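You operate a simulated robot arm through the tools that you are given. There is no shell and no other tool. Be economical: measure what you need, move in short steps, check, and stop when the job is done.

Carry out the task below with a simulated robot arm. There is one attempt and no reset: what you move stays moved.

JOB
Take the purple flush block and leave it on the white spacer on the top of the trim bench.

The check looks at the end state, three seconds after you hand in, the way a careful person would. Anything else that was tipped, shoved, dropped, spilled or broken makes it a failure.

ROBOT AND FRAMES
A 7-joint arm with a two-finger parallel gripper, fixed in place. Base frame: the origin is at the foot of the arm, x ahead of it, y to its left, z up; the work surface is at about z = 0. Readings come in mm, rad, newtons and seconds.
With the tool pointing down near the work surface it reaches from about 220 to 580 mm from the base axis. Its first joint turns from -1.152 to 1.152 rad. Payload 2.5 kg.
The TCP is the grasp point between the finger pads, 23 mm short of the fingertips. In the tool frame z runs along the fingers and y along their closing line. Largest opening 94 mm; finger width 38, thickness 10; the body of the gripper, 54 by 96 mm, starts 39 mm behind the TCP.
Orientation is told as [roll, pitch, yaw] about the base's x, y, z axes, in that order, counted from this pose: with the fingers straight down and closing along the base's y, the tool's x points along the base's -x, its y along +y and its z along -z.

CONTROLS
- The arm moves only by the tool nudge_tool. Its argument "commands" is a list of rows, each a list of 2 entries, a list of its own where there are three numbers: the shift along the tool's x, y, z in mm, then the turn about the tool's z in rad. In form: [[[dx, dy, dz], twist], ...]. A call has 1 to 20 rows; each row is the pose to reach, as a shift and turn from the pose commanded when the call began, along the tool's axes at that moment. "jaw" is the opening in per cent of the stroke, from 0 (shut) to 100 (fully open), set as the call begins (left out, the last holds). Rows are played at 5 a second. More than 50 mm and 0.15 rad between two rows, or a gripper value outside its range, and nothing of the call is played. A pose out of reach is approached as far as the arm can. The call stops where the force on the tool passes 40 N (or 10 N more than at its start, if that is more) or the arm is blocked; 0.2 s more then pass. The fingers move at their own pace (about 108 mm/s each) and stop on an object; they squeeze with about 40 N. The grip force told is the motor's: it shows also when the fingers shut on nothing. Time passes only in rows, and 0.2 s behind the last, so rows that repeat a pose let the fingers close. It gives the time, the measured TCP pose, the force on the tool (base axes), the opening and the grip force at its end, in the units of the frame above (readings bear some noise), and new pictures: "views" is both (left out), scene, wrist or none.
- Cameras (640 x 400 px; columns grow to the right, rows downward): "scene" is fixed at [142, -437.4, 534.1]; the picture's right is [0.52, -0.86, 0.00], its down [-0.57, -0.34, -0.75] and it looks along [0.64, 0.39, -0.66] (base axes); focal length 364 px, centre (320, 200). "wrist" rides on the gripper at [-39, 0, -44] in the tool frame; the picture's right is [0.00, -1.00, 0.00], its down [0.97, 0.00, -0.24] and it looks along [0.24, 0.00, 0.97] (tool axes); focal length 218 px, centre (320, 200).
- locate(camera, pixels): there is no depth. For up to 12 entries [column, row, z] of the newest picture of that camera ("zoom" is the newest enlarged one), the place [x, y] in the base frame at which the ray of that pixel passes the height z, good to about 3 mm. No time passes.
- enlarge(camera, box): a new picture of the part [left, top, right, bottom] of that camera's present view, enlarged. No time passes.
- close_job(): hands the job in; it is judged then, once.

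Keep the steps short. Do not move on a guess: measure, check each grasp and each placing, and mend mistakes. In all there are 60 turns and 120 pictures (those below and enlarged ones count). Leave the gripper open and the arm clear of the work at the hand-in unless told otherwise, and finish with a single line.

The tools are called after "Emit:" by a JSON object that holds its "op" and its "data". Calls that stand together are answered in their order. nudge_tool: Moves the arm, as the interface text tells. Its arguments: {"type":"object","properties":{"commands":{"type":"array"},"jaw":{"type":"number"},"views":{"type":"string","enum":["both","scene","wrist","none"]}},"required":["commands"]} The other tools are called the same way: locate (camera, pixels) gives the place at which the rays of pixels pass given heights; enlarge (camera, box) takes an enlarged picture of a part of a camera's view; close_job () hands the job in.

At the start:

```text
time: 0.0
eef_pos: [388.7, -102.5, 256.8]
ee_rot: [-0.001, 0.001, -0.001]
wrist_force: [0.0, -0.3, -0.9]
opening: 94.1
grasp_force: 0.0
```

scene: 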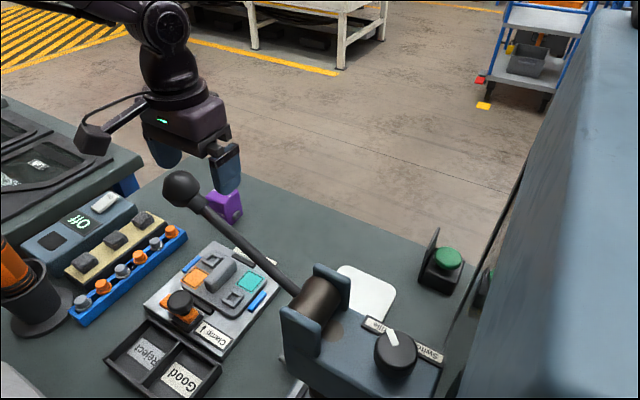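
wrist: 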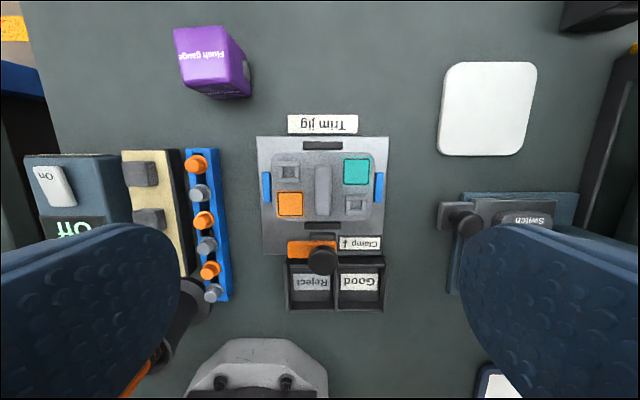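

I see the purple block near wrist (212,62) and a white pad near (487,108). I'll enlarge both views before measuring.

Emit:
{"op": "enlarge", "data": {"camera": "wrist", "box": [150, 0, 310, 100]}}

Emit:
{"op": "enlarge", "data": {"camera": "wrist", "box": [400, 30, 640, 260]}}

Emit:
{"op": "enlarge", "data": {"camera": "scene", "box": [140, 150, 480, 400]}}

Emit:
{"op": "locate", "data": {"camera": "wrist", "pixels": [[443, 66, 0], [534, 66, 0], [523, 154, 0], [440, 154, 0], [487, 108, 0], [185, 96, 0], [250, 96, 0], [174, 28, 50], [228, 26, 50], [185, 84, 50], [243, 84, 50]]}}

```text
4.00 times, centred on (230, 50) of wrist
```

zoom: 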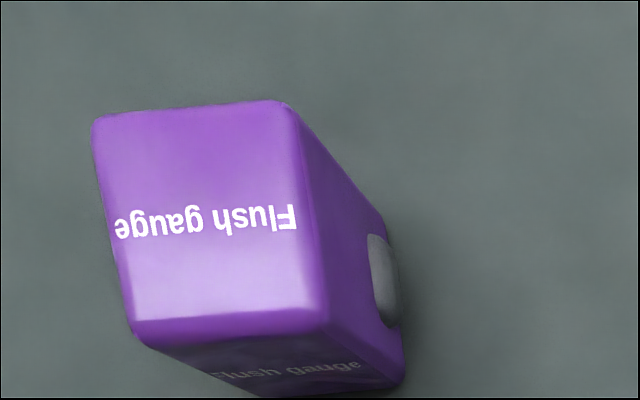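

```text
1.74 times, centred on (520, 145) of wrist
```

zoom: 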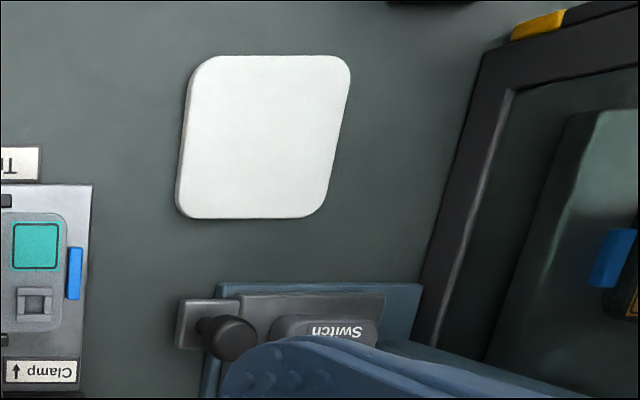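

```text
1.60 times, centred on (310, 275) of scene
```

zoom: 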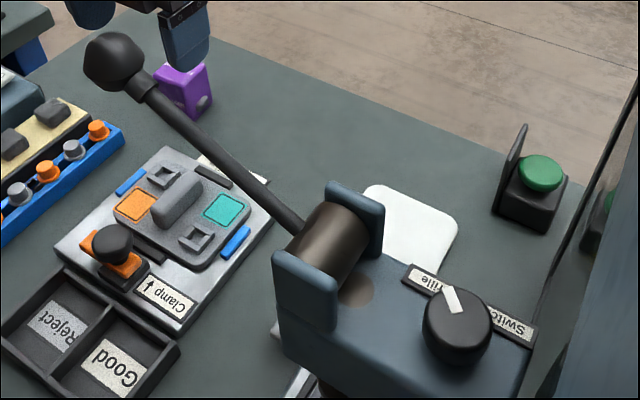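

```text
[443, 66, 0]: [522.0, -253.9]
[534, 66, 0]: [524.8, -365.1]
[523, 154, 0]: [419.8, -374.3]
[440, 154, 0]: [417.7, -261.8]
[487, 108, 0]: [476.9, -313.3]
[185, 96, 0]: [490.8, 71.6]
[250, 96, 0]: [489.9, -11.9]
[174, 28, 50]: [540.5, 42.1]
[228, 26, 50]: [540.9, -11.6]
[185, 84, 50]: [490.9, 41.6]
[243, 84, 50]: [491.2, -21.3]
```

The lever in the scene (knob at (180,187)) is not yet placed in depth. I move away from it, toward +y and slightly +x and up, to get a second viewpoint on the lever and the block.

Emit:
{"op": "nudge_tool", "data": {"commands": [[[0, 10, -20], 0], [[-10, 40, -30], 0], [[-20, 70, -30], 0], [[-35, 100, -30], 0], [[-50, 120, -30], 0], [[-50, 120, -30], 0]]}}

```text
time: 1.4
eef_pos: [440.6, 20.7, 287.5]
ee_rot: [-0.001, 0.0, -0.001]
wrist_force: [0.1, 0.4, -0.6]
opening: 93.8
grasp_force: 0.2
```

scene: 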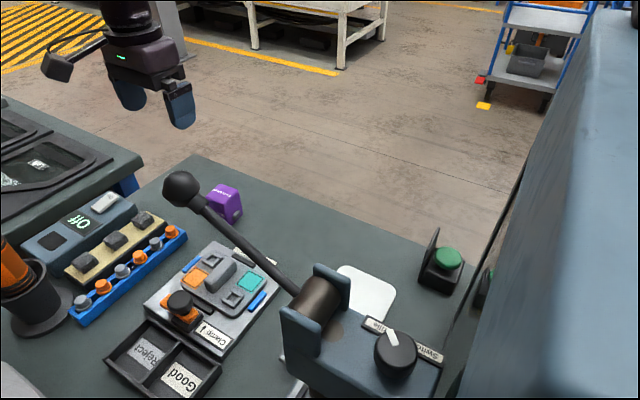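
wrist: 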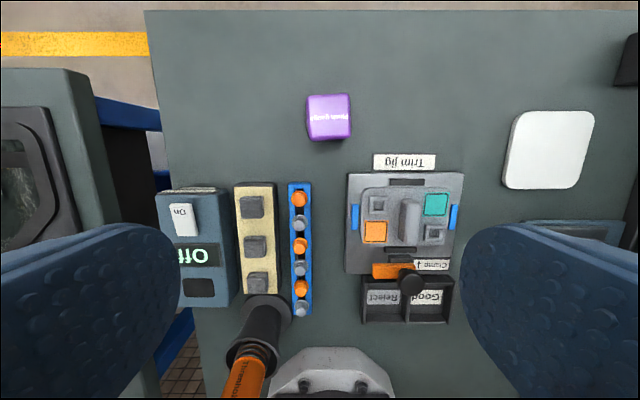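

Now the block is at wrist (330,117) and scene (225,202). I enlarge both to measure its height and edges.

Emit:
{"op": "enlarge", "data": {"camera": "scene", "box": [160, 160, 288, 240]}}

Emit:
{"op": "enlarge", "data": {"camera": "wrist", "box": [280, 80, 376, 140]}}

```text
5.00 times, centred on (224, 200) of scene
```

zoom: 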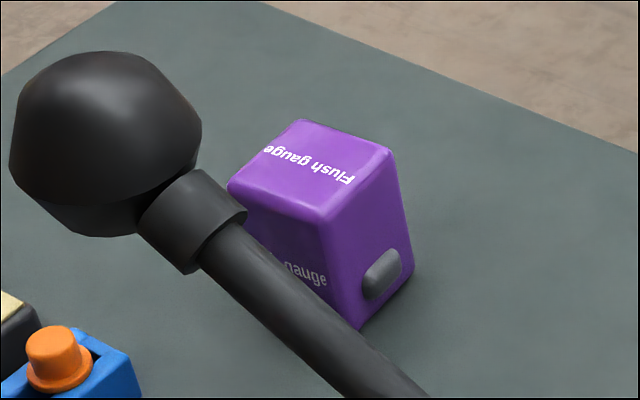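

```text
6.67 times, centred on (328, 110) of wrist
```

zoom: 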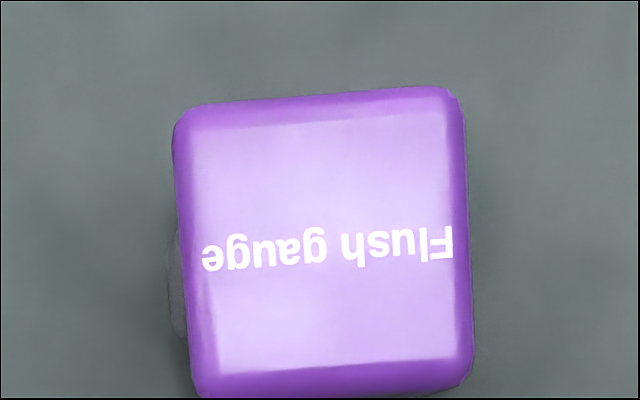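

I locate the block's corners from the scene (bottom corner at z=0, top at several heights) and its top from the wrist.

Emit:
{"op": "locate", "data": {"camera": "scene", "pixels": [[231.6, 225.6, 0], [242.6, 214.5, 0], [225, 204.4, 40], [225, 204.4, 50], [225, 204.4, 60], [225, 204.4, 70], [238.6, 190, 50], [238.6, 190, 60], [205.5, 196.5, 60], [220, 184, 60]]}}

Emit:
{"op": "locate", "data": {"camera": "zoom", "pixels": [[175, 112, 60], [458, 92, 60], [472, 372, 60], [197, 390, 60], [175, 112, 50], [458, 92, 50], [472, 372, 50], [197, 390, 50]]}}

```text
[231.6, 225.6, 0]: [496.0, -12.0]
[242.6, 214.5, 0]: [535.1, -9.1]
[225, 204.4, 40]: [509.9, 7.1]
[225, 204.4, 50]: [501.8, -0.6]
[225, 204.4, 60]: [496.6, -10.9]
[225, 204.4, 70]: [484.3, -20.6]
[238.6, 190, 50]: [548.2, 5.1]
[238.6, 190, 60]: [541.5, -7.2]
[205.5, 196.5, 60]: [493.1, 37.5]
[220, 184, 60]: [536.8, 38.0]
```

```text
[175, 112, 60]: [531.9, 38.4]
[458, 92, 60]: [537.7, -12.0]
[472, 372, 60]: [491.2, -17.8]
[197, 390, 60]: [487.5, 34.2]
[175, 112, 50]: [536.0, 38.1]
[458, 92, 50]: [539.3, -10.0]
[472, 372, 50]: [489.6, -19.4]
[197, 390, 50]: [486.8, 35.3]
```

The block is about 48×48×60 mm, centre ≈ (513,12), yaw ≈ +0.08, with small grey buttons low on its ±y sides. I move above it, with fingertips well over its top, and check.

Emit:
{"op": "nudge_tool", "data": {"commands": [[[-35, -3, 0], -0.04], [[-73, -7, 0], -0.08], [[-73, -7, 40], -0.08], [[-73, -7, 80], -0.08], [[-73, -7, 120], -0.08], [[-73, -7, 155], -0.08], [[-73, -7, 165], -0.08], [[-73, -7, 165], -0.08]], "jaw": 100}}

```text
time: 3.2
eef_pos: [512.4, 11.2, 121.5]
ee_rot: [0.001, 0.001, 0.079]
wrist_force: [-0.6, -0.5, -0.1]
opening: 93.9
grasp_force: 0.1
```

scene: 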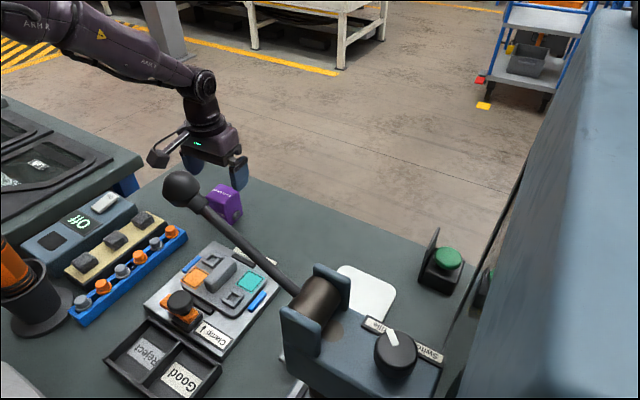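
wrist: 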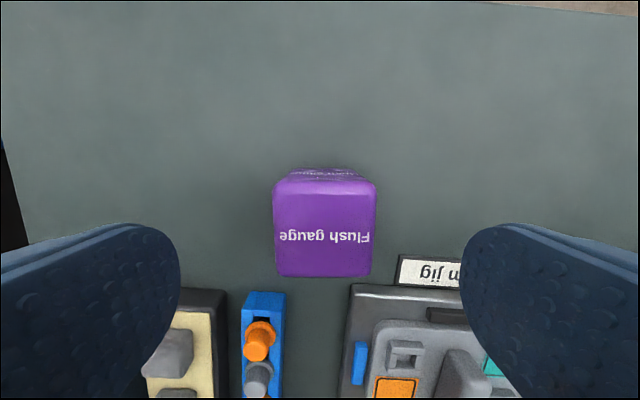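

I check the block's top edges and the nearest neighbours (blue rail, jig label) against the finger paths.

Emit:
{"op": "locate", "data": {"camera": "wrist", "pixels": [[275, 183, 60], [377, 185, 60], [372, 277, 60], [275, 275, 60], [400, 255, 0], [352, 283, 15], [265, 291, 15], [180, 288, 15], [450, 260, 0]]}}

```text
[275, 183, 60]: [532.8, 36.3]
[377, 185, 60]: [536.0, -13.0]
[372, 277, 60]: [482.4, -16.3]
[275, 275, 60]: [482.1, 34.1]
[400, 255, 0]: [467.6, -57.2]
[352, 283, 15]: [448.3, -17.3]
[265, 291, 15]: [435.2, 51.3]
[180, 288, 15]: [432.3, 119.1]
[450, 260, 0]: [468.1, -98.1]
```

The block is centred between the fingers, and the neighbours end at x≈468, clear of the fingers (x>490). I descend to TCP z≈46.

Emit:
{"op": "nudge_tool", "data": {"commands": [[[0, 0, 25], 0], [[0, 0, 50], 0], [[0, 0, 68], 0], [[0, 0, 75], 0], [[0, 0, 75], 0]], "views": "both"}}

```text
time: 4.4
eef_pos: [510.7, 11.0, 45.3]
ee_rot: [0.0, -0.002, 0.082]
wrist_force: [-0.2, -0.2, -0.2]
opening: 94.0
grasp_force: 0.0
```

scene: 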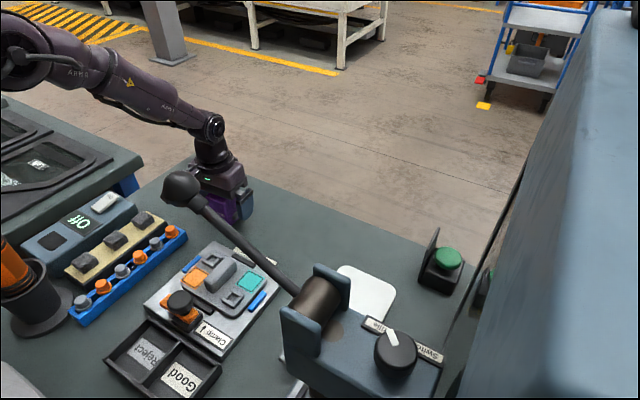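
wrist: 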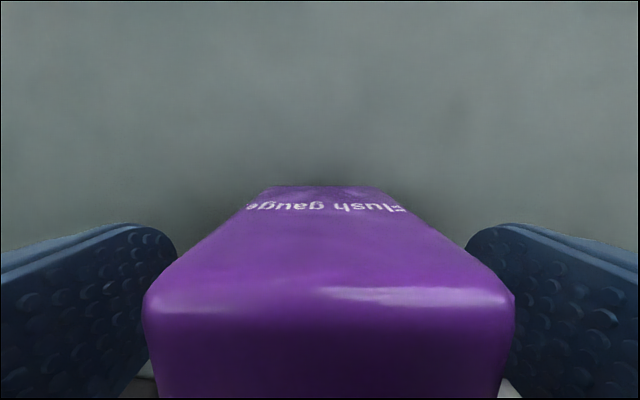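

The block stands between the fingers, roughly centred. I close the jaw.

Emit:
{"op": "nudge_tool", "data": {"commands": [[[0, 0, 0], 0], [[0, 0, 0], 0], [[0, 0, 0], 0], [[0, 0, 0], 0]], "jaw": 0, "views": "wrist"}}

```text
time: 5.4
eef_pos: [511.3, 11.3, 46.7]
ee_rot: [0.001, -0.001, 0.08]
wrist_force: [0.6, -0.6, -0.2]
opening: 59.3
grasp_force: 40.1
```

wrist: 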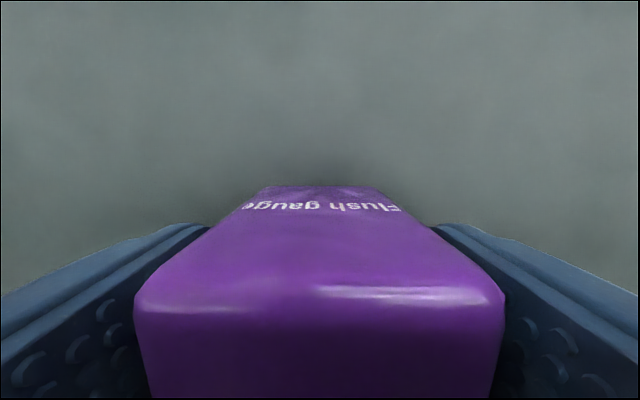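

The opening reads 59 mm and there are gaps beside the 49 mm block, so the fingers are on the protruding low buttons, a poor hold. I open again and raise to TCP z≈58 so the tips clear the buttons.

Emit:
{"op": "nudge_tool", "data": {"commands": [[[0, 0, 0], 0], [[0, 0, 0], 0], [[0, 0, 0], 0], [[0, 0, -6], 0], [[0, 0, -12], 0], [[0, 0, -12], 0]], "jaw": 100, "views": "none"}}

Emit:
{"op": "nudge_tool", "data": {"commands": [[[0, 0, 0], 0], [[0, 0, 0], 0], [[0, 0, 0], 0], [[0, 0, 0], 0]], "jaw": 0, "views": "both"}}

```text
time: 6.8
eef_pos: [511.3, 11.7, 58.8]
ee_rot: [-0.001, 0.001, 0.08]
wrist_force: [-0.4, 0.1, -0.4]
opening: 93.8
grasp_force: 0.0
```

```text
time: 7.8
eef_pos: [510.6, 10.3, 58.6]
ee_rot: [0.002, 0.001, 0.079]
wrist_force: [-1.3, -0.5, 2.5]
opening: 49.8
grasp_force: 40.1
```

scene: 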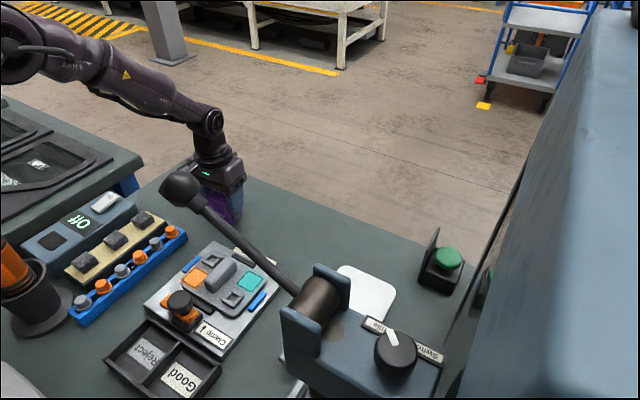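
wrist: 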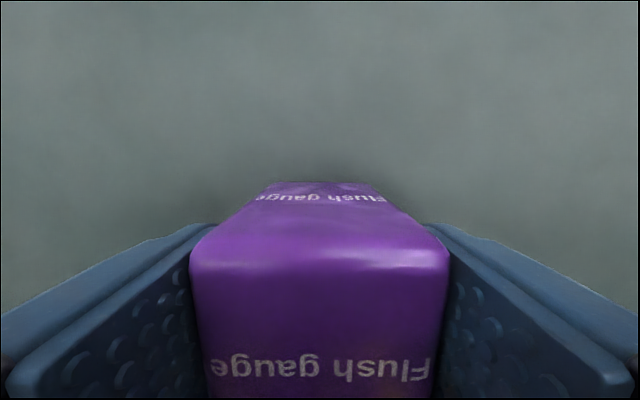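

Now 49.8 mm with flat contact. I lift straight up to about z=260 and look at the grasp and the lever.

Emit:
{"op": "nudge_tool", "data": {"commands": [[[0, 0, -10], 0], [[0, 0, -40], 0], [[0, 0, -80], 0], [[0, 0, -120], 0], [[0, 0, -160], 0], [[10, 0, -200], 0], [[40, 0, -220], 0], [[70, 0, -230], 0], [[70, 0, -230], 0]]}}

```text
time: 9.8
eef_pos: [439.9, 4.6, 288.6]
ee_rot: [0.001, 0.0, 0.079]
wrist_force: [-0.4, 0.5, -2.6]
opening: 49.7
grasp_force: 39.8
```

scene: 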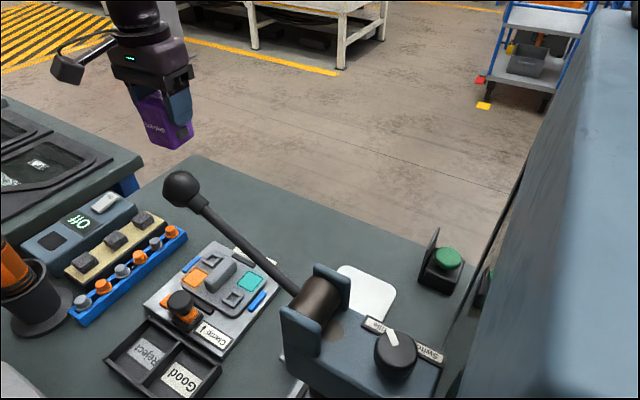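
wrist: 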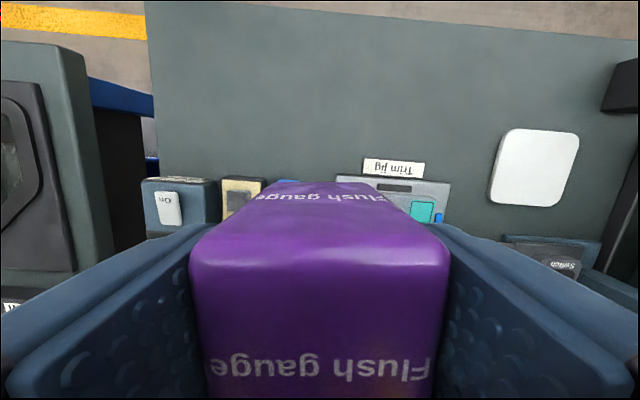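

The block is held firmly. I enlarge the scene's machine and lever to understand their shape before crossing.

Emit:
{"op": "enlarge", "data": {"camera": "scene", "box": [260, 240, 484, 400]}}

Emit:
{"op": "enlarge", "data": {"camera": "wrist", "box": [450, 110, 640, 300]}}

```text
2.50 times, centred on (372, 320) of scene
```

zoom: 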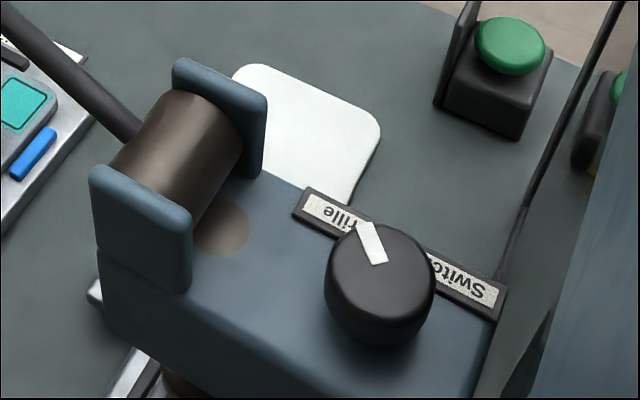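

```text
2.11 times, centred on (545, 205) of wrist
```

zoom: 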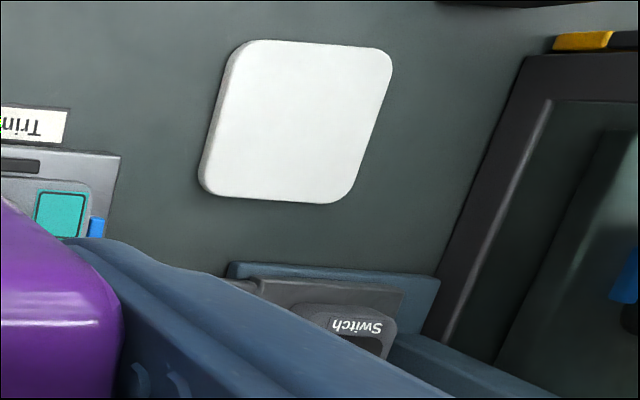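

The drum-and-lever machine in the scene looks tall, and its lever end may be high, near (300,-180,310), outside the wrist view so far. I rise to z≈430 well on the +y side to see it from above.

Emit:
{"op": "nudge_tool", "data": {"commands": [[[15, 0, -30], 0], [[35, 0, -60], 0], [[60, 0, -90], 0], [[80, 0, -120], 0], [[90, 0, -145], 0], [[90, 0, -145], 0]]}}

```text
time: 11.2
eef_pos: [352.3, 0.2, 435.1]
ee_rot: [0.001, 0.0, 0.078]
wrist_force: [-0.5, 0.9, -2.7]
opening: 49.9
grasp_force: 39.9
```

scene: 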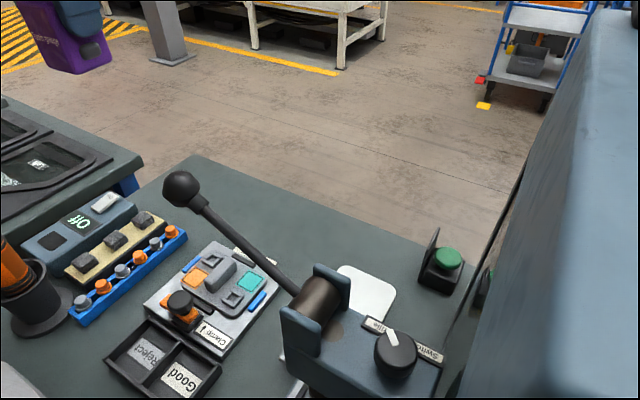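
wrist: 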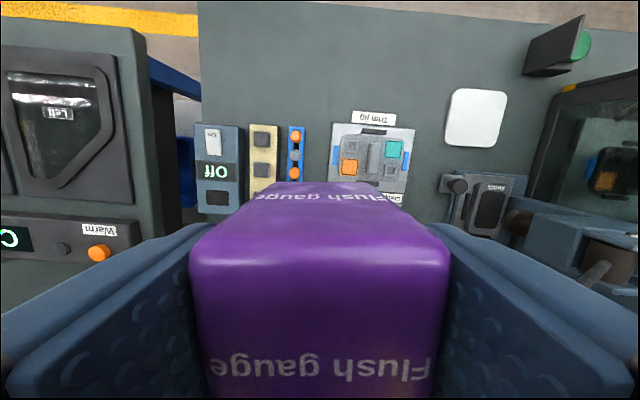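

The lever and drum now appear at wrist (600,265). I enlarge.

Emit:
{"op": "enlarge", "data": {"camera": "wrist", "box": [430, 60, 640, 320]}}

```text
1.54 times, centred on (535, 190) of wrist
```

zoom: 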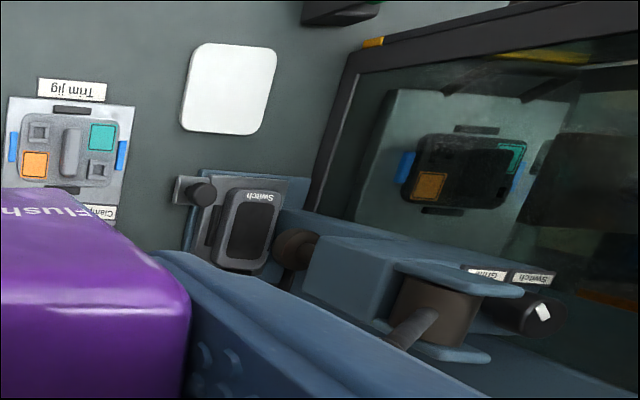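

By triangulation the drum is near (296,-350,247) and the knob near (296,-192,322), directly on the line from base to pad, so clearance matters. I twist to bring the knob out from behind the finger.

Emit:
{"op": "nudge_tool", "data": {"commands": [[[0, 0, 0], 0.12], [[0, 0, 0], 0.24], [[0, 0, 0], 0.36], [[0, 0, 0], 0.48], [[0, 0, 0], 0.58], [[0, 0, 0], 0.58]], "views": "wrist"}}

```text
time: 12.6
eef_pos: [351.8, -2.0, 432.9]
ee_rot: [0.001, 0.001, -0.502]
wrist_force: [0.6, -0.8, -1.8]
opening: 49.5
grasp_force: 40.0
```

wrist: 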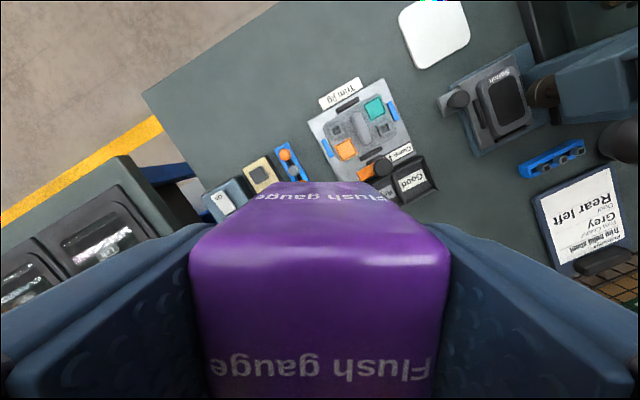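

The knob is at the right border (622,140). I step away (+y 60, up 30) to bring it fully in view.

Emit:
{"op": "nudge_tool", "data": {"commands": [[[15, 26, -15], 0.05], [[29, 53, -30], 0.1], [[29, 53, -30], 0.1]], "views": "wrist"}}

```text
time: 13.4
eef_pos: [352.4, 59.1, 464.7]
ee_rot: [-0.001, -0.002, -0.601]
wrist_force: [0.7, 0.0, -1.8]
opening: 49.6
grasp_force: 39.9
```

wrist: 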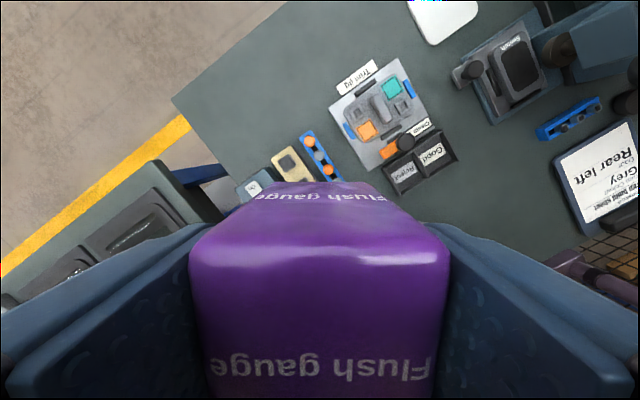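

The knob's left edge is at (611,103). I intersect rays from both cameras.

Emit:
{"op": "locate", "data": {"camera": "wrist", "pixels": [[611, 103, 280], [611, 103, 300], [611, 103, 320], [611, 103, 340], [630, 103, 300], [630, 103, 320], [565, 55, 200], [565, 55, 160]]}}

Emit:
{"op": "locate", "data": {"camera": "scene", "pixels": [[180, 188, 280], [180, 188, 300], [180, 188, 320], [180, 188, 340], [298, 290, 250], [325, 300, 250], [345, 290, 250], [390, 352, 230], [300, 345, 200], [435, 355, 200]]}}

```text
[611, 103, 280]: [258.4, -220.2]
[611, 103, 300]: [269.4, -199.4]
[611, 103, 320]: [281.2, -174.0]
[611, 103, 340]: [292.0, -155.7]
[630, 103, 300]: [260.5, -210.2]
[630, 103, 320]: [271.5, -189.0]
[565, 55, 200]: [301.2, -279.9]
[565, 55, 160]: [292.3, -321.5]
```

```text
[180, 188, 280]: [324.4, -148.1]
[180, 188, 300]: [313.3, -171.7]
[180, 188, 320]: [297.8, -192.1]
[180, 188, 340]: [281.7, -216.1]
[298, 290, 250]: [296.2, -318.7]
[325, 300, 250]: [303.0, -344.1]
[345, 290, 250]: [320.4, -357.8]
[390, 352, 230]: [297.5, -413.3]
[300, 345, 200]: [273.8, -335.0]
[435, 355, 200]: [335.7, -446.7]
```

The knob is about (288,-190,323), radius ≈ 17, top ≈ 340, under where the forearm will pass when reaching the pad. I'll cross high and wide of it, then come down in small checked steps. First I go to (470,0,330) with yaw back to 0.

Emit:
{"op": "nudge_tool", "data": {"commands": [[[-26, 4, 27], -0.12], [[-52, 7, 54], -0.24], [[-78, 11, 81], -0.36], [[-104, 14, 108], -0.48], [[-131, 18, 135], -0.6], [[-131, 18, 135], -0.6]], "views": "none"}}

```text
time: 14.8
eef_pos: [470.5, 1.5, 328.0]
ee_rot: [0.0, 0.001, 0.002]
wrist_force: [-0.7, 1.0, -1.9]
opening: 49.6
grasp_force: 39.9
```

Now I traverse in −y at z≈330 to (460,-200), x well clear of the knob.

Emit:
{"op": "nudge_tool", "data": {"commands": [[[2, -40, 0], 0], [[4, -80, 0], 0], [[6, -120, 0], 0], [[8, -160, 0], 0], [[10, -200, 0], 0], [[10, -200, 0], 0]]}}

```text
time: 16.2
eef_pos: [458.7, -198.1, 328.9]
ee_rot: [0.0, 0.0, -0.001]
wrist_force: [0.0, 0.5, -2.7]
opening: 49.6
grasp_force: 39.8
```

scene: 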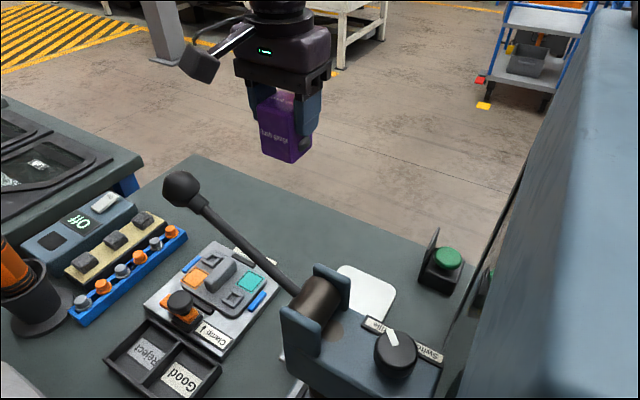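
wrist: 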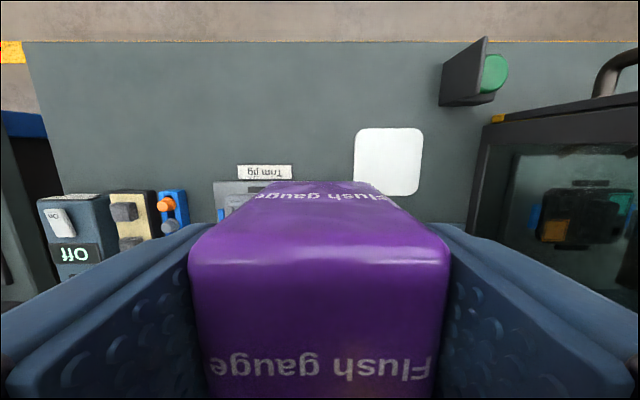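

I measure the pad from here, plus the door frame and green-button box nearby.

Emit:
{"op": "locate", "data": {"camera": "wrist", "pixels": [[357, 129, 5], [422, 129, 5], [420, 195, 5], [353, 192, 5], [388, 161, 5], [497, 122, 0], [497, 122, 150], [466, 232, 0], [443, 104, 0], [485, 40, 80]]}}

Emit:
{"op": "locate", "data": {"camera": "scene", "pixels": [[345, 266, 5], [395, 290, 5], [463, 298, 0], [418, 282, 0], [440, 230, 80]]}}

```text
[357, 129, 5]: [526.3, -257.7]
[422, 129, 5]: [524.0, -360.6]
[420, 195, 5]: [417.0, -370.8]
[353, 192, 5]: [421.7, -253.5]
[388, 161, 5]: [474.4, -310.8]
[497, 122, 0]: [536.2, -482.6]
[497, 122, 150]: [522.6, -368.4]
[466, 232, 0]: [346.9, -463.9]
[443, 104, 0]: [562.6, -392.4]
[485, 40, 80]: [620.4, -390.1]
```

```text
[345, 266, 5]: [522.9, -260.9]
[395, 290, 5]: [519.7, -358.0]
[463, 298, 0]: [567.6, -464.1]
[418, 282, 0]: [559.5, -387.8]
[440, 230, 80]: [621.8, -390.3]
```

Pad spans x 418–525, y −255…−367; the wall stands at y≈−475, so there is room. To keep the forearm as high as possible over the lever knob I aim for the base side of the pad, about (450,-287). I move above it and come down to z≈230.

Emit:
{"op": "nudge_tool", "data": {"commands": [[[4, -40, 0], 0], [[8, -70, 10], 0], [[8, -87, 35], 0], [[8, -87, 70], 0], [[8, -87, 100], 0], [[8, -87, 100], 0]], "views": "both"}}

```text
time: 17.6
eef_pos: [451.5, -287.1, 227.6]
ee_rot: [0.0, 0.0, 0.001]
wrist_force: [-0.4, -0.6, -1.4]
opening: 49.9
grasp_force: 40.0
```

scene: 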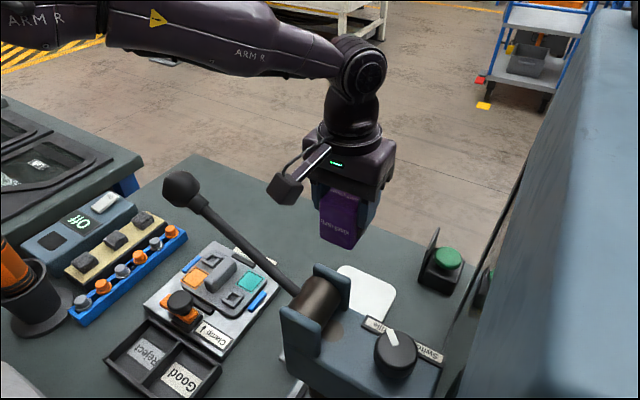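
wrist: 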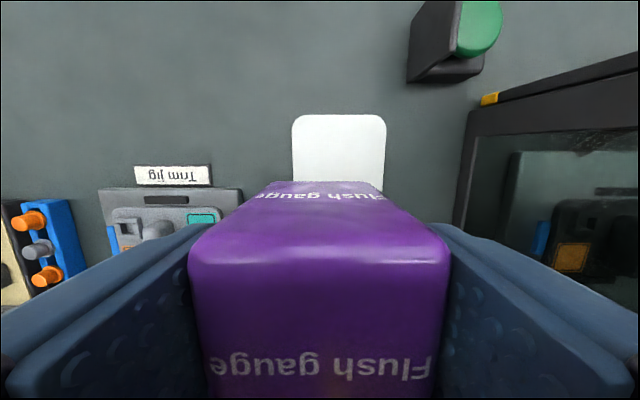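

The forearm's lower edge is at row ~53 above the knob (top row 172), clear by roughly 95 mm. I shift slightly nearer the base and descend 60 mm, then measure the gap again.

Emit:
{"op": "nudge_tool", "data": {"commands": [[[3, 3, 15], 0], [[6, 5, 30], 0], [[6, 5, 45], 0], [[6, 5, 60], 0], [[6, 5, 60], 0]], "views": "both"}}

```text
time: 18.8
eef_pos: [445.3, -281.3, 168.0]
ee_rot: [0.0, 0.002, 0.0]
wrist_force: [0.4, 0.4, -1.6]
opening: 49.6
grasp_force: 40.2
```

scene: 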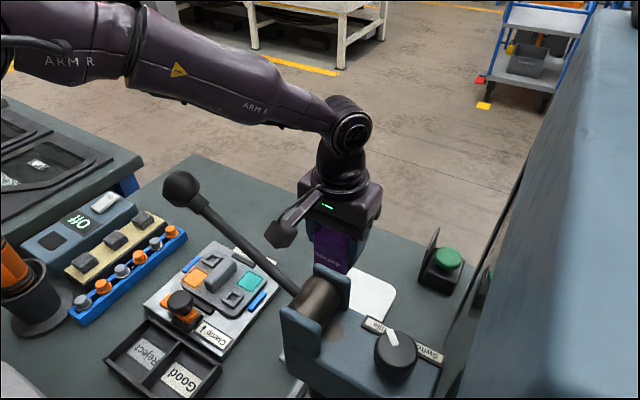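
wrist: 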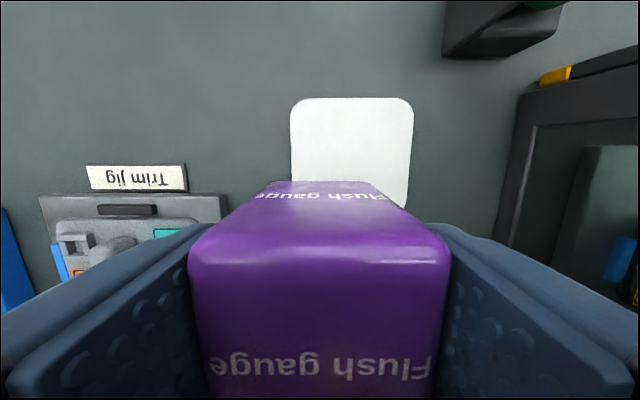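

Extrapolating, the forearm would clear the knob by only about 7 mm at the bottom, which is too tight. Gripping the block nearer its top raises the whole arm. I'll set the block on free bench at (505,-165) and regrip ~12 mm higher. First I move above that spot.

Emit:
{"op": "nudge_tool", "data": {"commands": [[[-12, 23, 0], 0], [[-24, 46, 0], 0], [[-36, 70, 0], 0], [[-48, 93, 0], 0], [[-60, 116, 0], 0], [[-60, 116, 25], 0], [[-60, 116, 50], 0], [[-60, 116, 75], 0], [[-60, 116, 75], 0]], "views": "both"}}

```text
time: 20.8
eef_pos: [507.2, -164.8, 92.7]
ee_rot: [-0.001, 0.0, -0.001]
wrist_force: [-0.1, 0.1, -2.3]
opening: 49.7
grasp_force: 40.2
```

scene: 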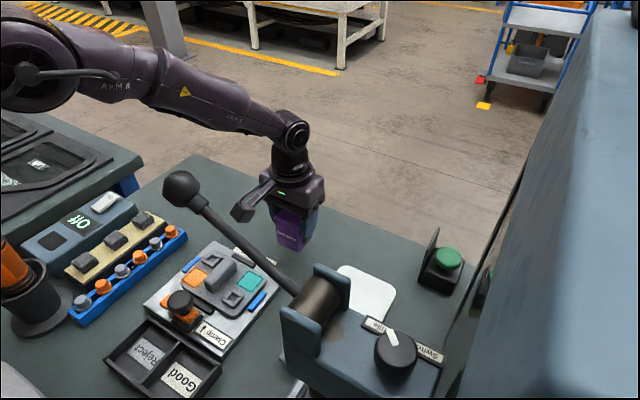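
wrist: 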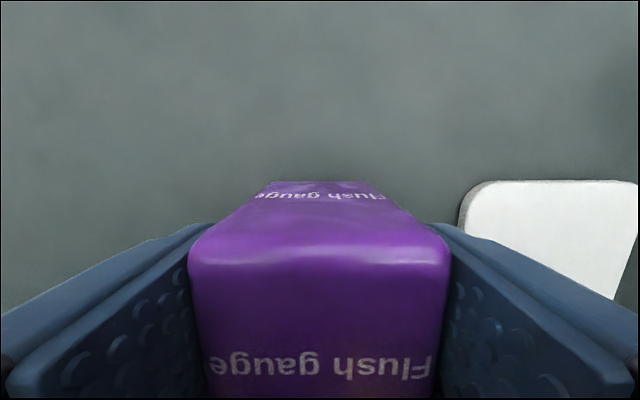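

The spot is free, with the pad edge to the right. I lower 34 mm to touch the bench.

Emit:
{"op": "nudge_tool", "data": {"commands": [[[0, 0, 15], 0], [[0, 0, 27], 0], [[0, 0, 31], 0], [[0, 0, 34], 0], [[0, 0, 34], 0]], "views": "none"}}

```text
time: 22.0
eef_pos: [506.5, -166.1, 58.8]
ee_rot: [0.0, -0.001, 0.001]
wrist_force: [-1.1, 0.6, -1.7]
opening: 49.9
grasp_force: 40.1
```

Force still reads like a hanging load; I ease down 1 mm at a time.

Emit:
{"op": "nudge_tool", "data": {"commands": [[[0, 0, 1], 0], [[0, 0, 1], 0]], "views": "none"}}

```text
time: 22.6
eef_pos: [506.9, -165.7, 57.7]
ee_rot: [-0.001, 0.0, 0.0]
wrist_force: [-4.0, 2.0, 10.5]
opening: 49.9
grasp_force: 39.7
```

Contact (Fz +10.5). I open and raise 13 mm.

Emit:
{"op": "nudge_tool", "data": {"commands": [[[0, 0, 0.5], 0], [[0, 0, 0], 0], [[0, 0, 0], 0], [[0, 0, -6], 0], [[0, 0, -12], 0], [[0, 0, -12], 0]], "jaw": 100, "views": "both"}}

```text
time: 24.0
eef_pos: [506.4, -166.3, 71.2]
ee_rot: [0.002, 0.0, -0.001]
wrist_force: [-0.2, -0.8, 0.1]
opening: 93.9
grasp_force: 0.2
```

scene: 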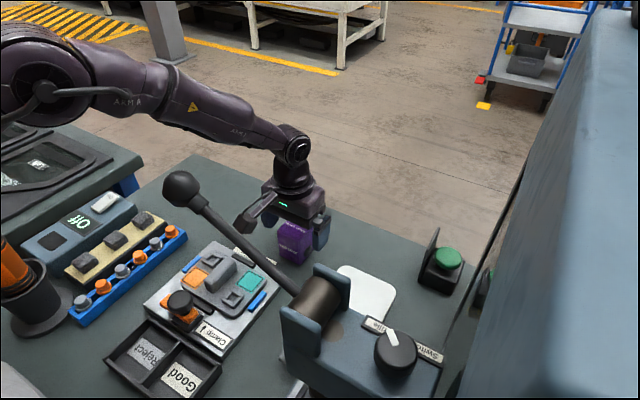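
wrist: 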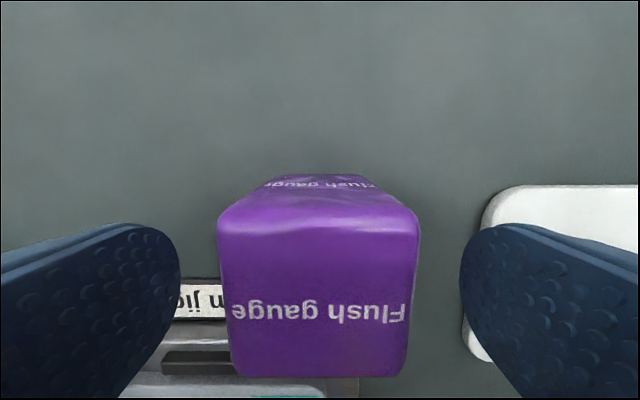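

The block stands upright. I close at this height and check the hold.

Emit:
{"op": "nudge_tool", "data": {"commands": [[[0, 0, 0], 0], [[0, 0, 0], 0], [[0, 0, 0], 0], [[0, 0, 0], 0]], "jaw": 0, "views": "none"}}

Emit:
{"op": "nudge_tool", "data": {"commands": [[[0, 0, -5], 0], [[0, 0, -15], 0], [[0, 0, -30], 0], [[0, 0, -30], 0]], "views": "both"}}

```text
time: 25.0
eef_pos: [506.1, -168.2, 71.1]
ee_rot: [-0.001, 0.0, -0.001]
wrist_force: [-0.7, 1.4, 3.3]
opening: 49.6
grasp_force: 39.8
```

```text
time: 26.0
eef_pos: [505.5, -164.6, 100.7]
ee_rot: [0.0, 0.0, 0.0]
wrist_force: [-0.6, 0.6, -1.6]
opening: 50.0
grasp_force: 39.9
```

scene: 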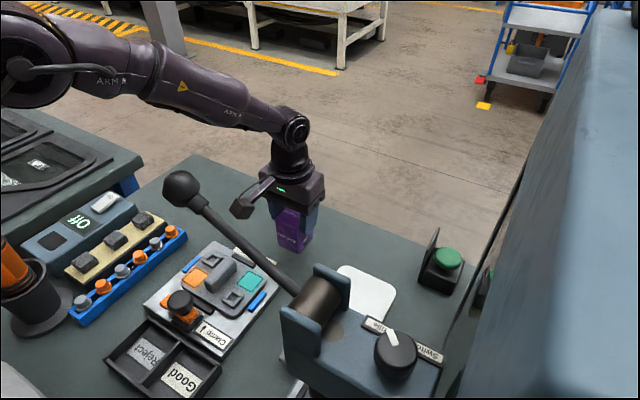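
wrist: 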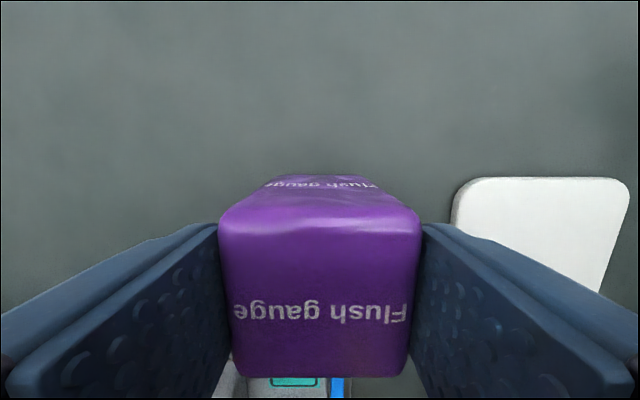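

Held firmly. I return via z≈180 to above the pad's near side (444,-281) and descend to z≈140.

Emit:
{"op": "nudge_tool", "data": {"commands": [[[0, 0, -40], 0], [[0, 0, -80], 0], [[15, -29, -80], 0], [[31, -58, -80], 0], [[46, -87, -80], 0], [[62, -116, -80], 0], [[62, -116, -60], 0], [[62, -116, -40], 0], [[62, -116, -40], 0]], "views": "both"}}

```text
time: 28.0
eef_pos: [446.4, -279.9, 139.2]
ee_rot: [0.0, 0.001, 0.001]
wrist_force: [0.3, -0.4, -2.7]
opening: 49.5
grasp_force: 39.9
```

scene: 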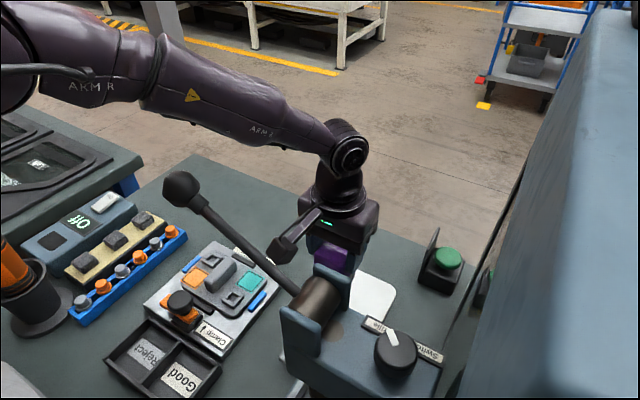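
wrist: 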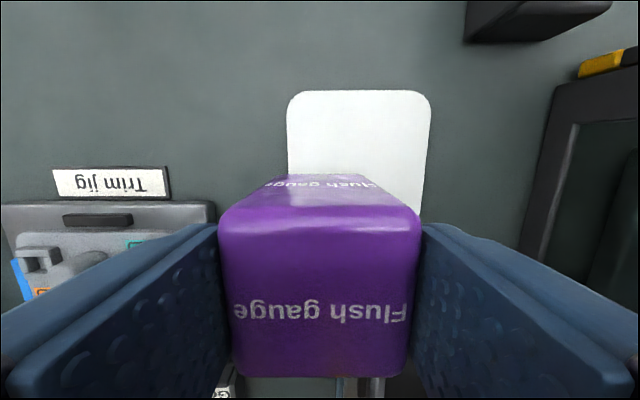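

I notice the dark box on the gripper's side arm, at scene (283,250), lies only about 30 mm from the lever rod. Turning the tool by +1.57 about its z swings that box toward +y, away from the rod, and keeps the square block aligned with the pad. I do it in place.

Emit:
{"op": "nudge_tool", "data": {"commands": [[[0, 0, 0], 0.14], [[0, 0, 0], 0.28], [[0, 0, 0], 0.42], [[0, 0, 0], 0.56], [[0, 0, 0], 0.7], [[0, 0, 0], 0.84], [[0, 0, 0], 0.98], [[0, 0, 0], 1.12], [[0, 0, 0], 1.26], [[0, 0, 0], 1.4], [[0, 0, 0], 1.5], [[0, 0, 0], 1.57], [[0, 0, 0], 1.57]], "views": "both"}}

```text
time: 30.8
eef_pos: [444.7, -282.4, 139.5]
ee_rot: [0.0, -0.001, -1.571]
wrist_force: [-0.7, -0.2, -2.0]
opening: 49.6
grasp_force: 40.2
```

scene: 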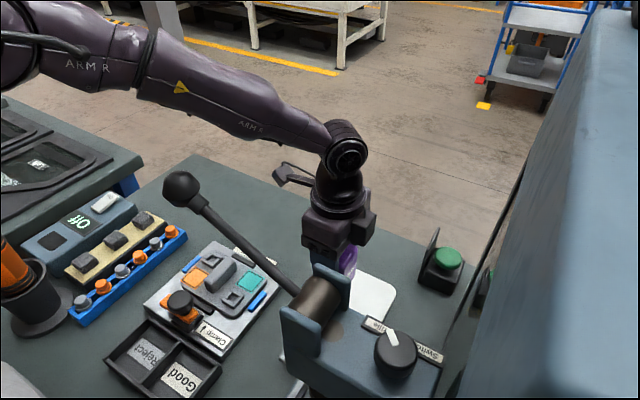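
wrist: 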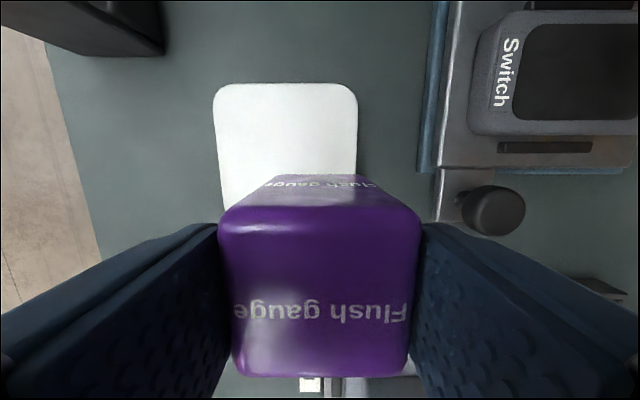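

The side arm is now away from the rod. I locate the pad edges and the switch box and knob near the −x finger.

Emit:
{"op": "locate", "data": {"camera": "wrist", "pixels": [[215, 90, 5], [357, 90, 5], [357, 170, 5], [225, 205, 5], [422, 150, 0], [422, 150, 40], [463, 212, 30], [463, 212, 60], [463, 212, 90], [435, 210, 30], [445, 120, 50]]}}

Emit:
{"op": "enlarge", "data": {"camera": "wrist", "box": [380, 60, 640, 260]}}

```text
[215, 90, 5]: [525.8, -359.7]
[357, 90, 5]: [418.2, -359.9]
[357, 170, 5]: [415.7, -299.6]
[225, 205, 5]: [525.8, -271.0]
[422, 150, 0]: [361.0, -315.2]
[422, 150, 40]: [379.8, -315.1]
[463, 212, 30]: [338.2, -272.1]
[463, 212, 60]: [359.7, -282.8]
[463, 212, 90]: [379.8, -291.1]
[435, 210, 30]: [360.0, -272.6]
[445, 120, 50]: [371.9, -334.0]
```

```text
2.00 times, centred on (510, 160) of wrist
```

zoom: 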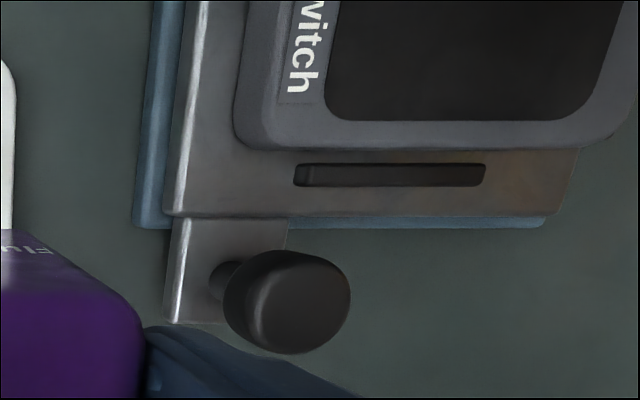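

The switch parts end at x≈380; with a partial opening the finger reaches only x≈405. I descend 30 mm and check forearm-to-knob clearance.

Emit:
{"op": "nudge_tool", "data": {"commands": [[[0, 0, 10], 0], [[0, 0, 20], 0], [[0, 0, 30], 0], [[0, 0, 30], 0]], "views": "scene"}}

Emit:
{"op": "enlarge", "data": {"camera": "scene", "box": [80, 40, 400, 300]}}

```text
time: 31.8
eef_pos: [444.1, -281.3, 110.1]
ee_rot: [0.002, -0.001, -1.57]
wrist_force: [0.9, 0.1, -1.2]
opening: 49.6
grasp_force: 39.3
```

scene: 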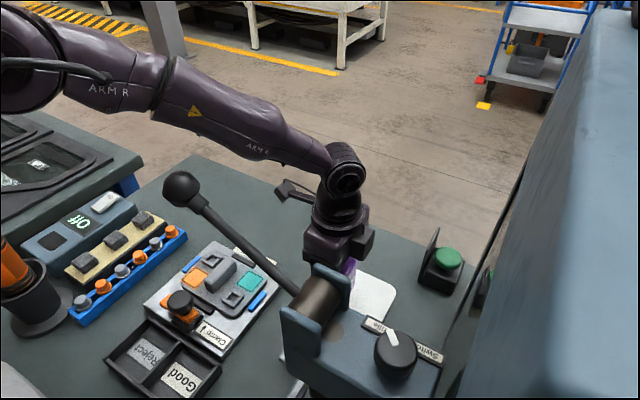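

```text
1.54 times, centred on (240, 170) of scene
```

zoom: 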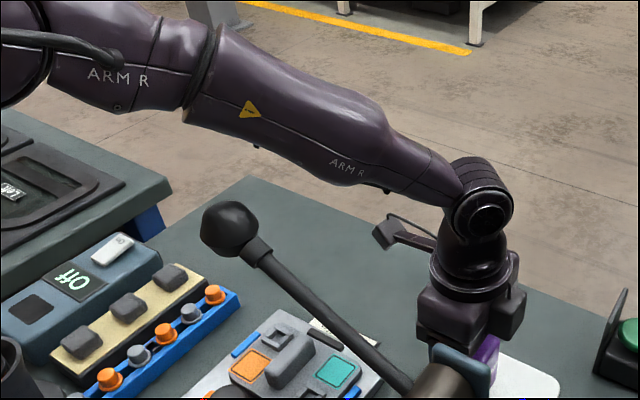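

Computed from the pixel edges, the forearm axis passes about 82 mm from the knob centre, so ~38 mm free; the remaining ~35 mm descent costs about 16 mm. I go down 20 mm and recheck.

Emit:
{"op": "nudge_tool", "data": {"commands": [[[0, 0, 10], 0], [[0, 0, 20], 0], [[0, 0, 20], 0]], "views": "both"}}

Emit:
{"op": "enlarge", "data": {"camera": "scene", "box": [120, 80, 400, 300]}}

```text
time: 32.6
eef_pos: [444.3, -280.8, 90.0]
ee_rot: [0.0, 0.0, -1.571]
wrist_force: [-1.0, 0.3, -2.2]
opening: 49.9
grasp_force: 40.5
```

scene: 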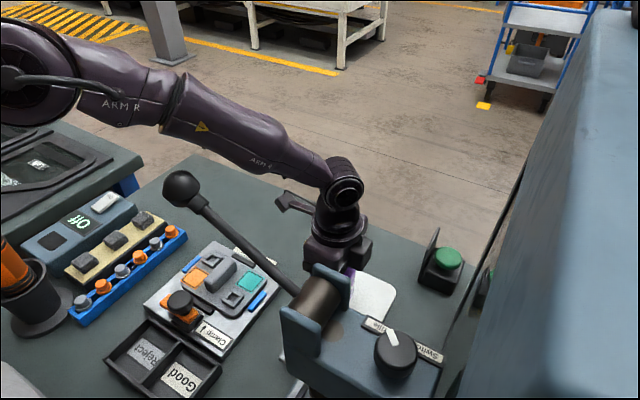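
wrist: 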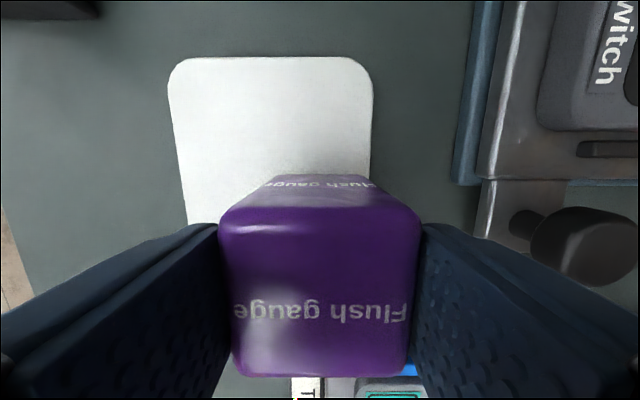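

```text
1.82 times, centred on (260, 190) of scene
```

zoom: 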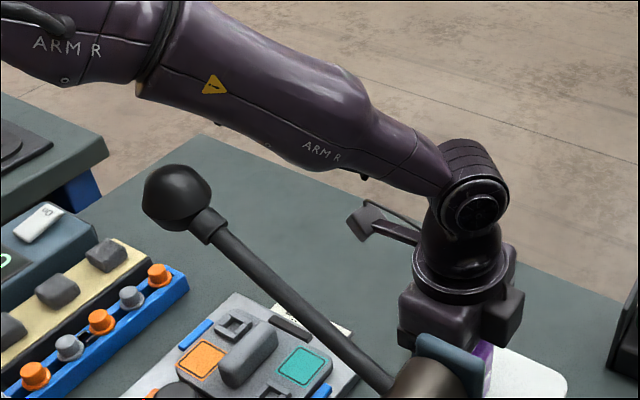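

Gap in the image is still ~32 px (≈29 mm). The block at x=444 would sit right at the pad edge (418), so I shift +7 in x and −5 in y, and go down 8 mm, checking again.

Emit:
{"op": "nudge_tool", "data": {"commands": [[[-3, 4, 0], 0], [[-5, 7, 0], 0], [[-5, 7, 4], 0], [[-5, 7, 8], 0], [[-5, 7, 8], 0]], "views": "both"}}

Emit:
{"op": "enlarge", "data": {"camera": "scene", "box": [140, 100, 300, 200]}}

```text
time: 33.8
eef_pos: [451.5, -286.7, 82.7]
ee_rot: [0.0, 0.0, -1.571]
wrist_force: [0.2, -0.6, -1.9]
opening: 49.8
grasp_force: 39.9
```

scene: 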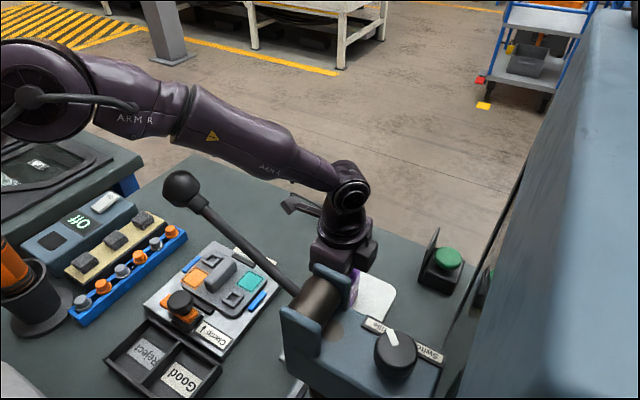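
wrist: 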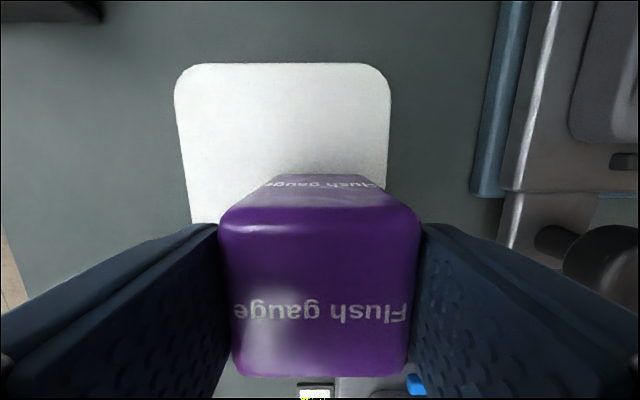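

```text
4.00 times, centred on (220, 150) of scene
```

zoom: 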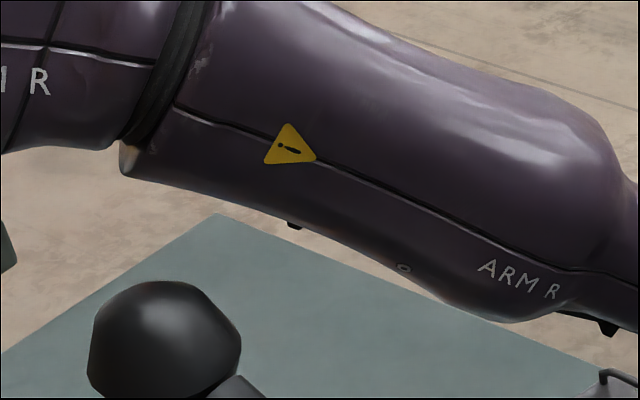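

About 24 px (≈22 mm) remains above the knob with ~6 mm still to go. I lower 4 mm and read the force.

Emit:
{"op": "nudge_tool", "data": {"commands": [[[0, 0, 2], 0], [[0, 0, 4], 0], [[0, 0, 4], 0]], "views": "none"}}

```text
time: 34.6
eef_pos: [452.1, -286.1, 80.8]
ee_rot: [0.002, -0.001, -1.569]
wrist_force: [-3.7, 3.3, 15.7]
opening: 49.7
grasp_force: 39.9
```

Contact with the pad (Fz +15.7, TCP z≈80, so the pad is ~9 mm thick). I ease back 1 mm and open partially (66 %), keeping the −x finger clear of the switch.

Emit:
{"op": "nudge_tool", "data": {"commands": [[[0, 0, -1], 0], [[0, 0, -1], 0], [[0, 0, -1], 0], [[0, 0, -1], 0]], "jaw": 66, "views": "both"}}

```text
time: 35.6
eef_pos: [451.0, -287.2, 79.8]
ee_rot: [0.0, 0.0, -1.57]
wrist_force: [0.1, -0.6, -0.4]
opening: 61.8
grasp_force: 0.0
```

scene: 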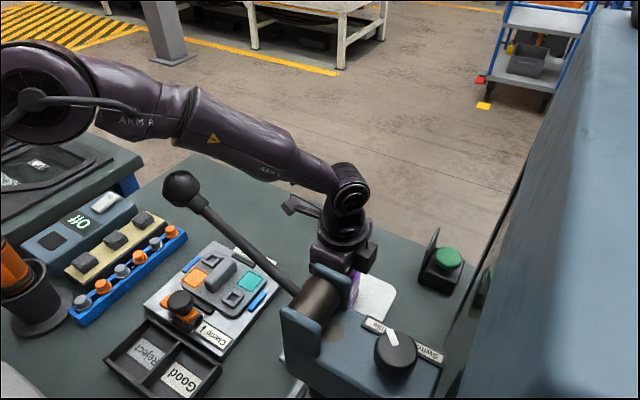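
wrist: 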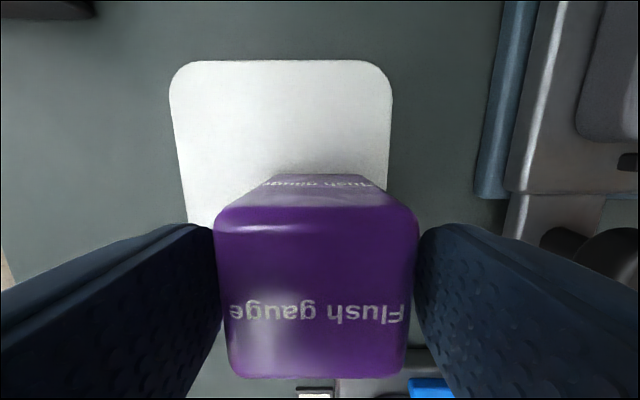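

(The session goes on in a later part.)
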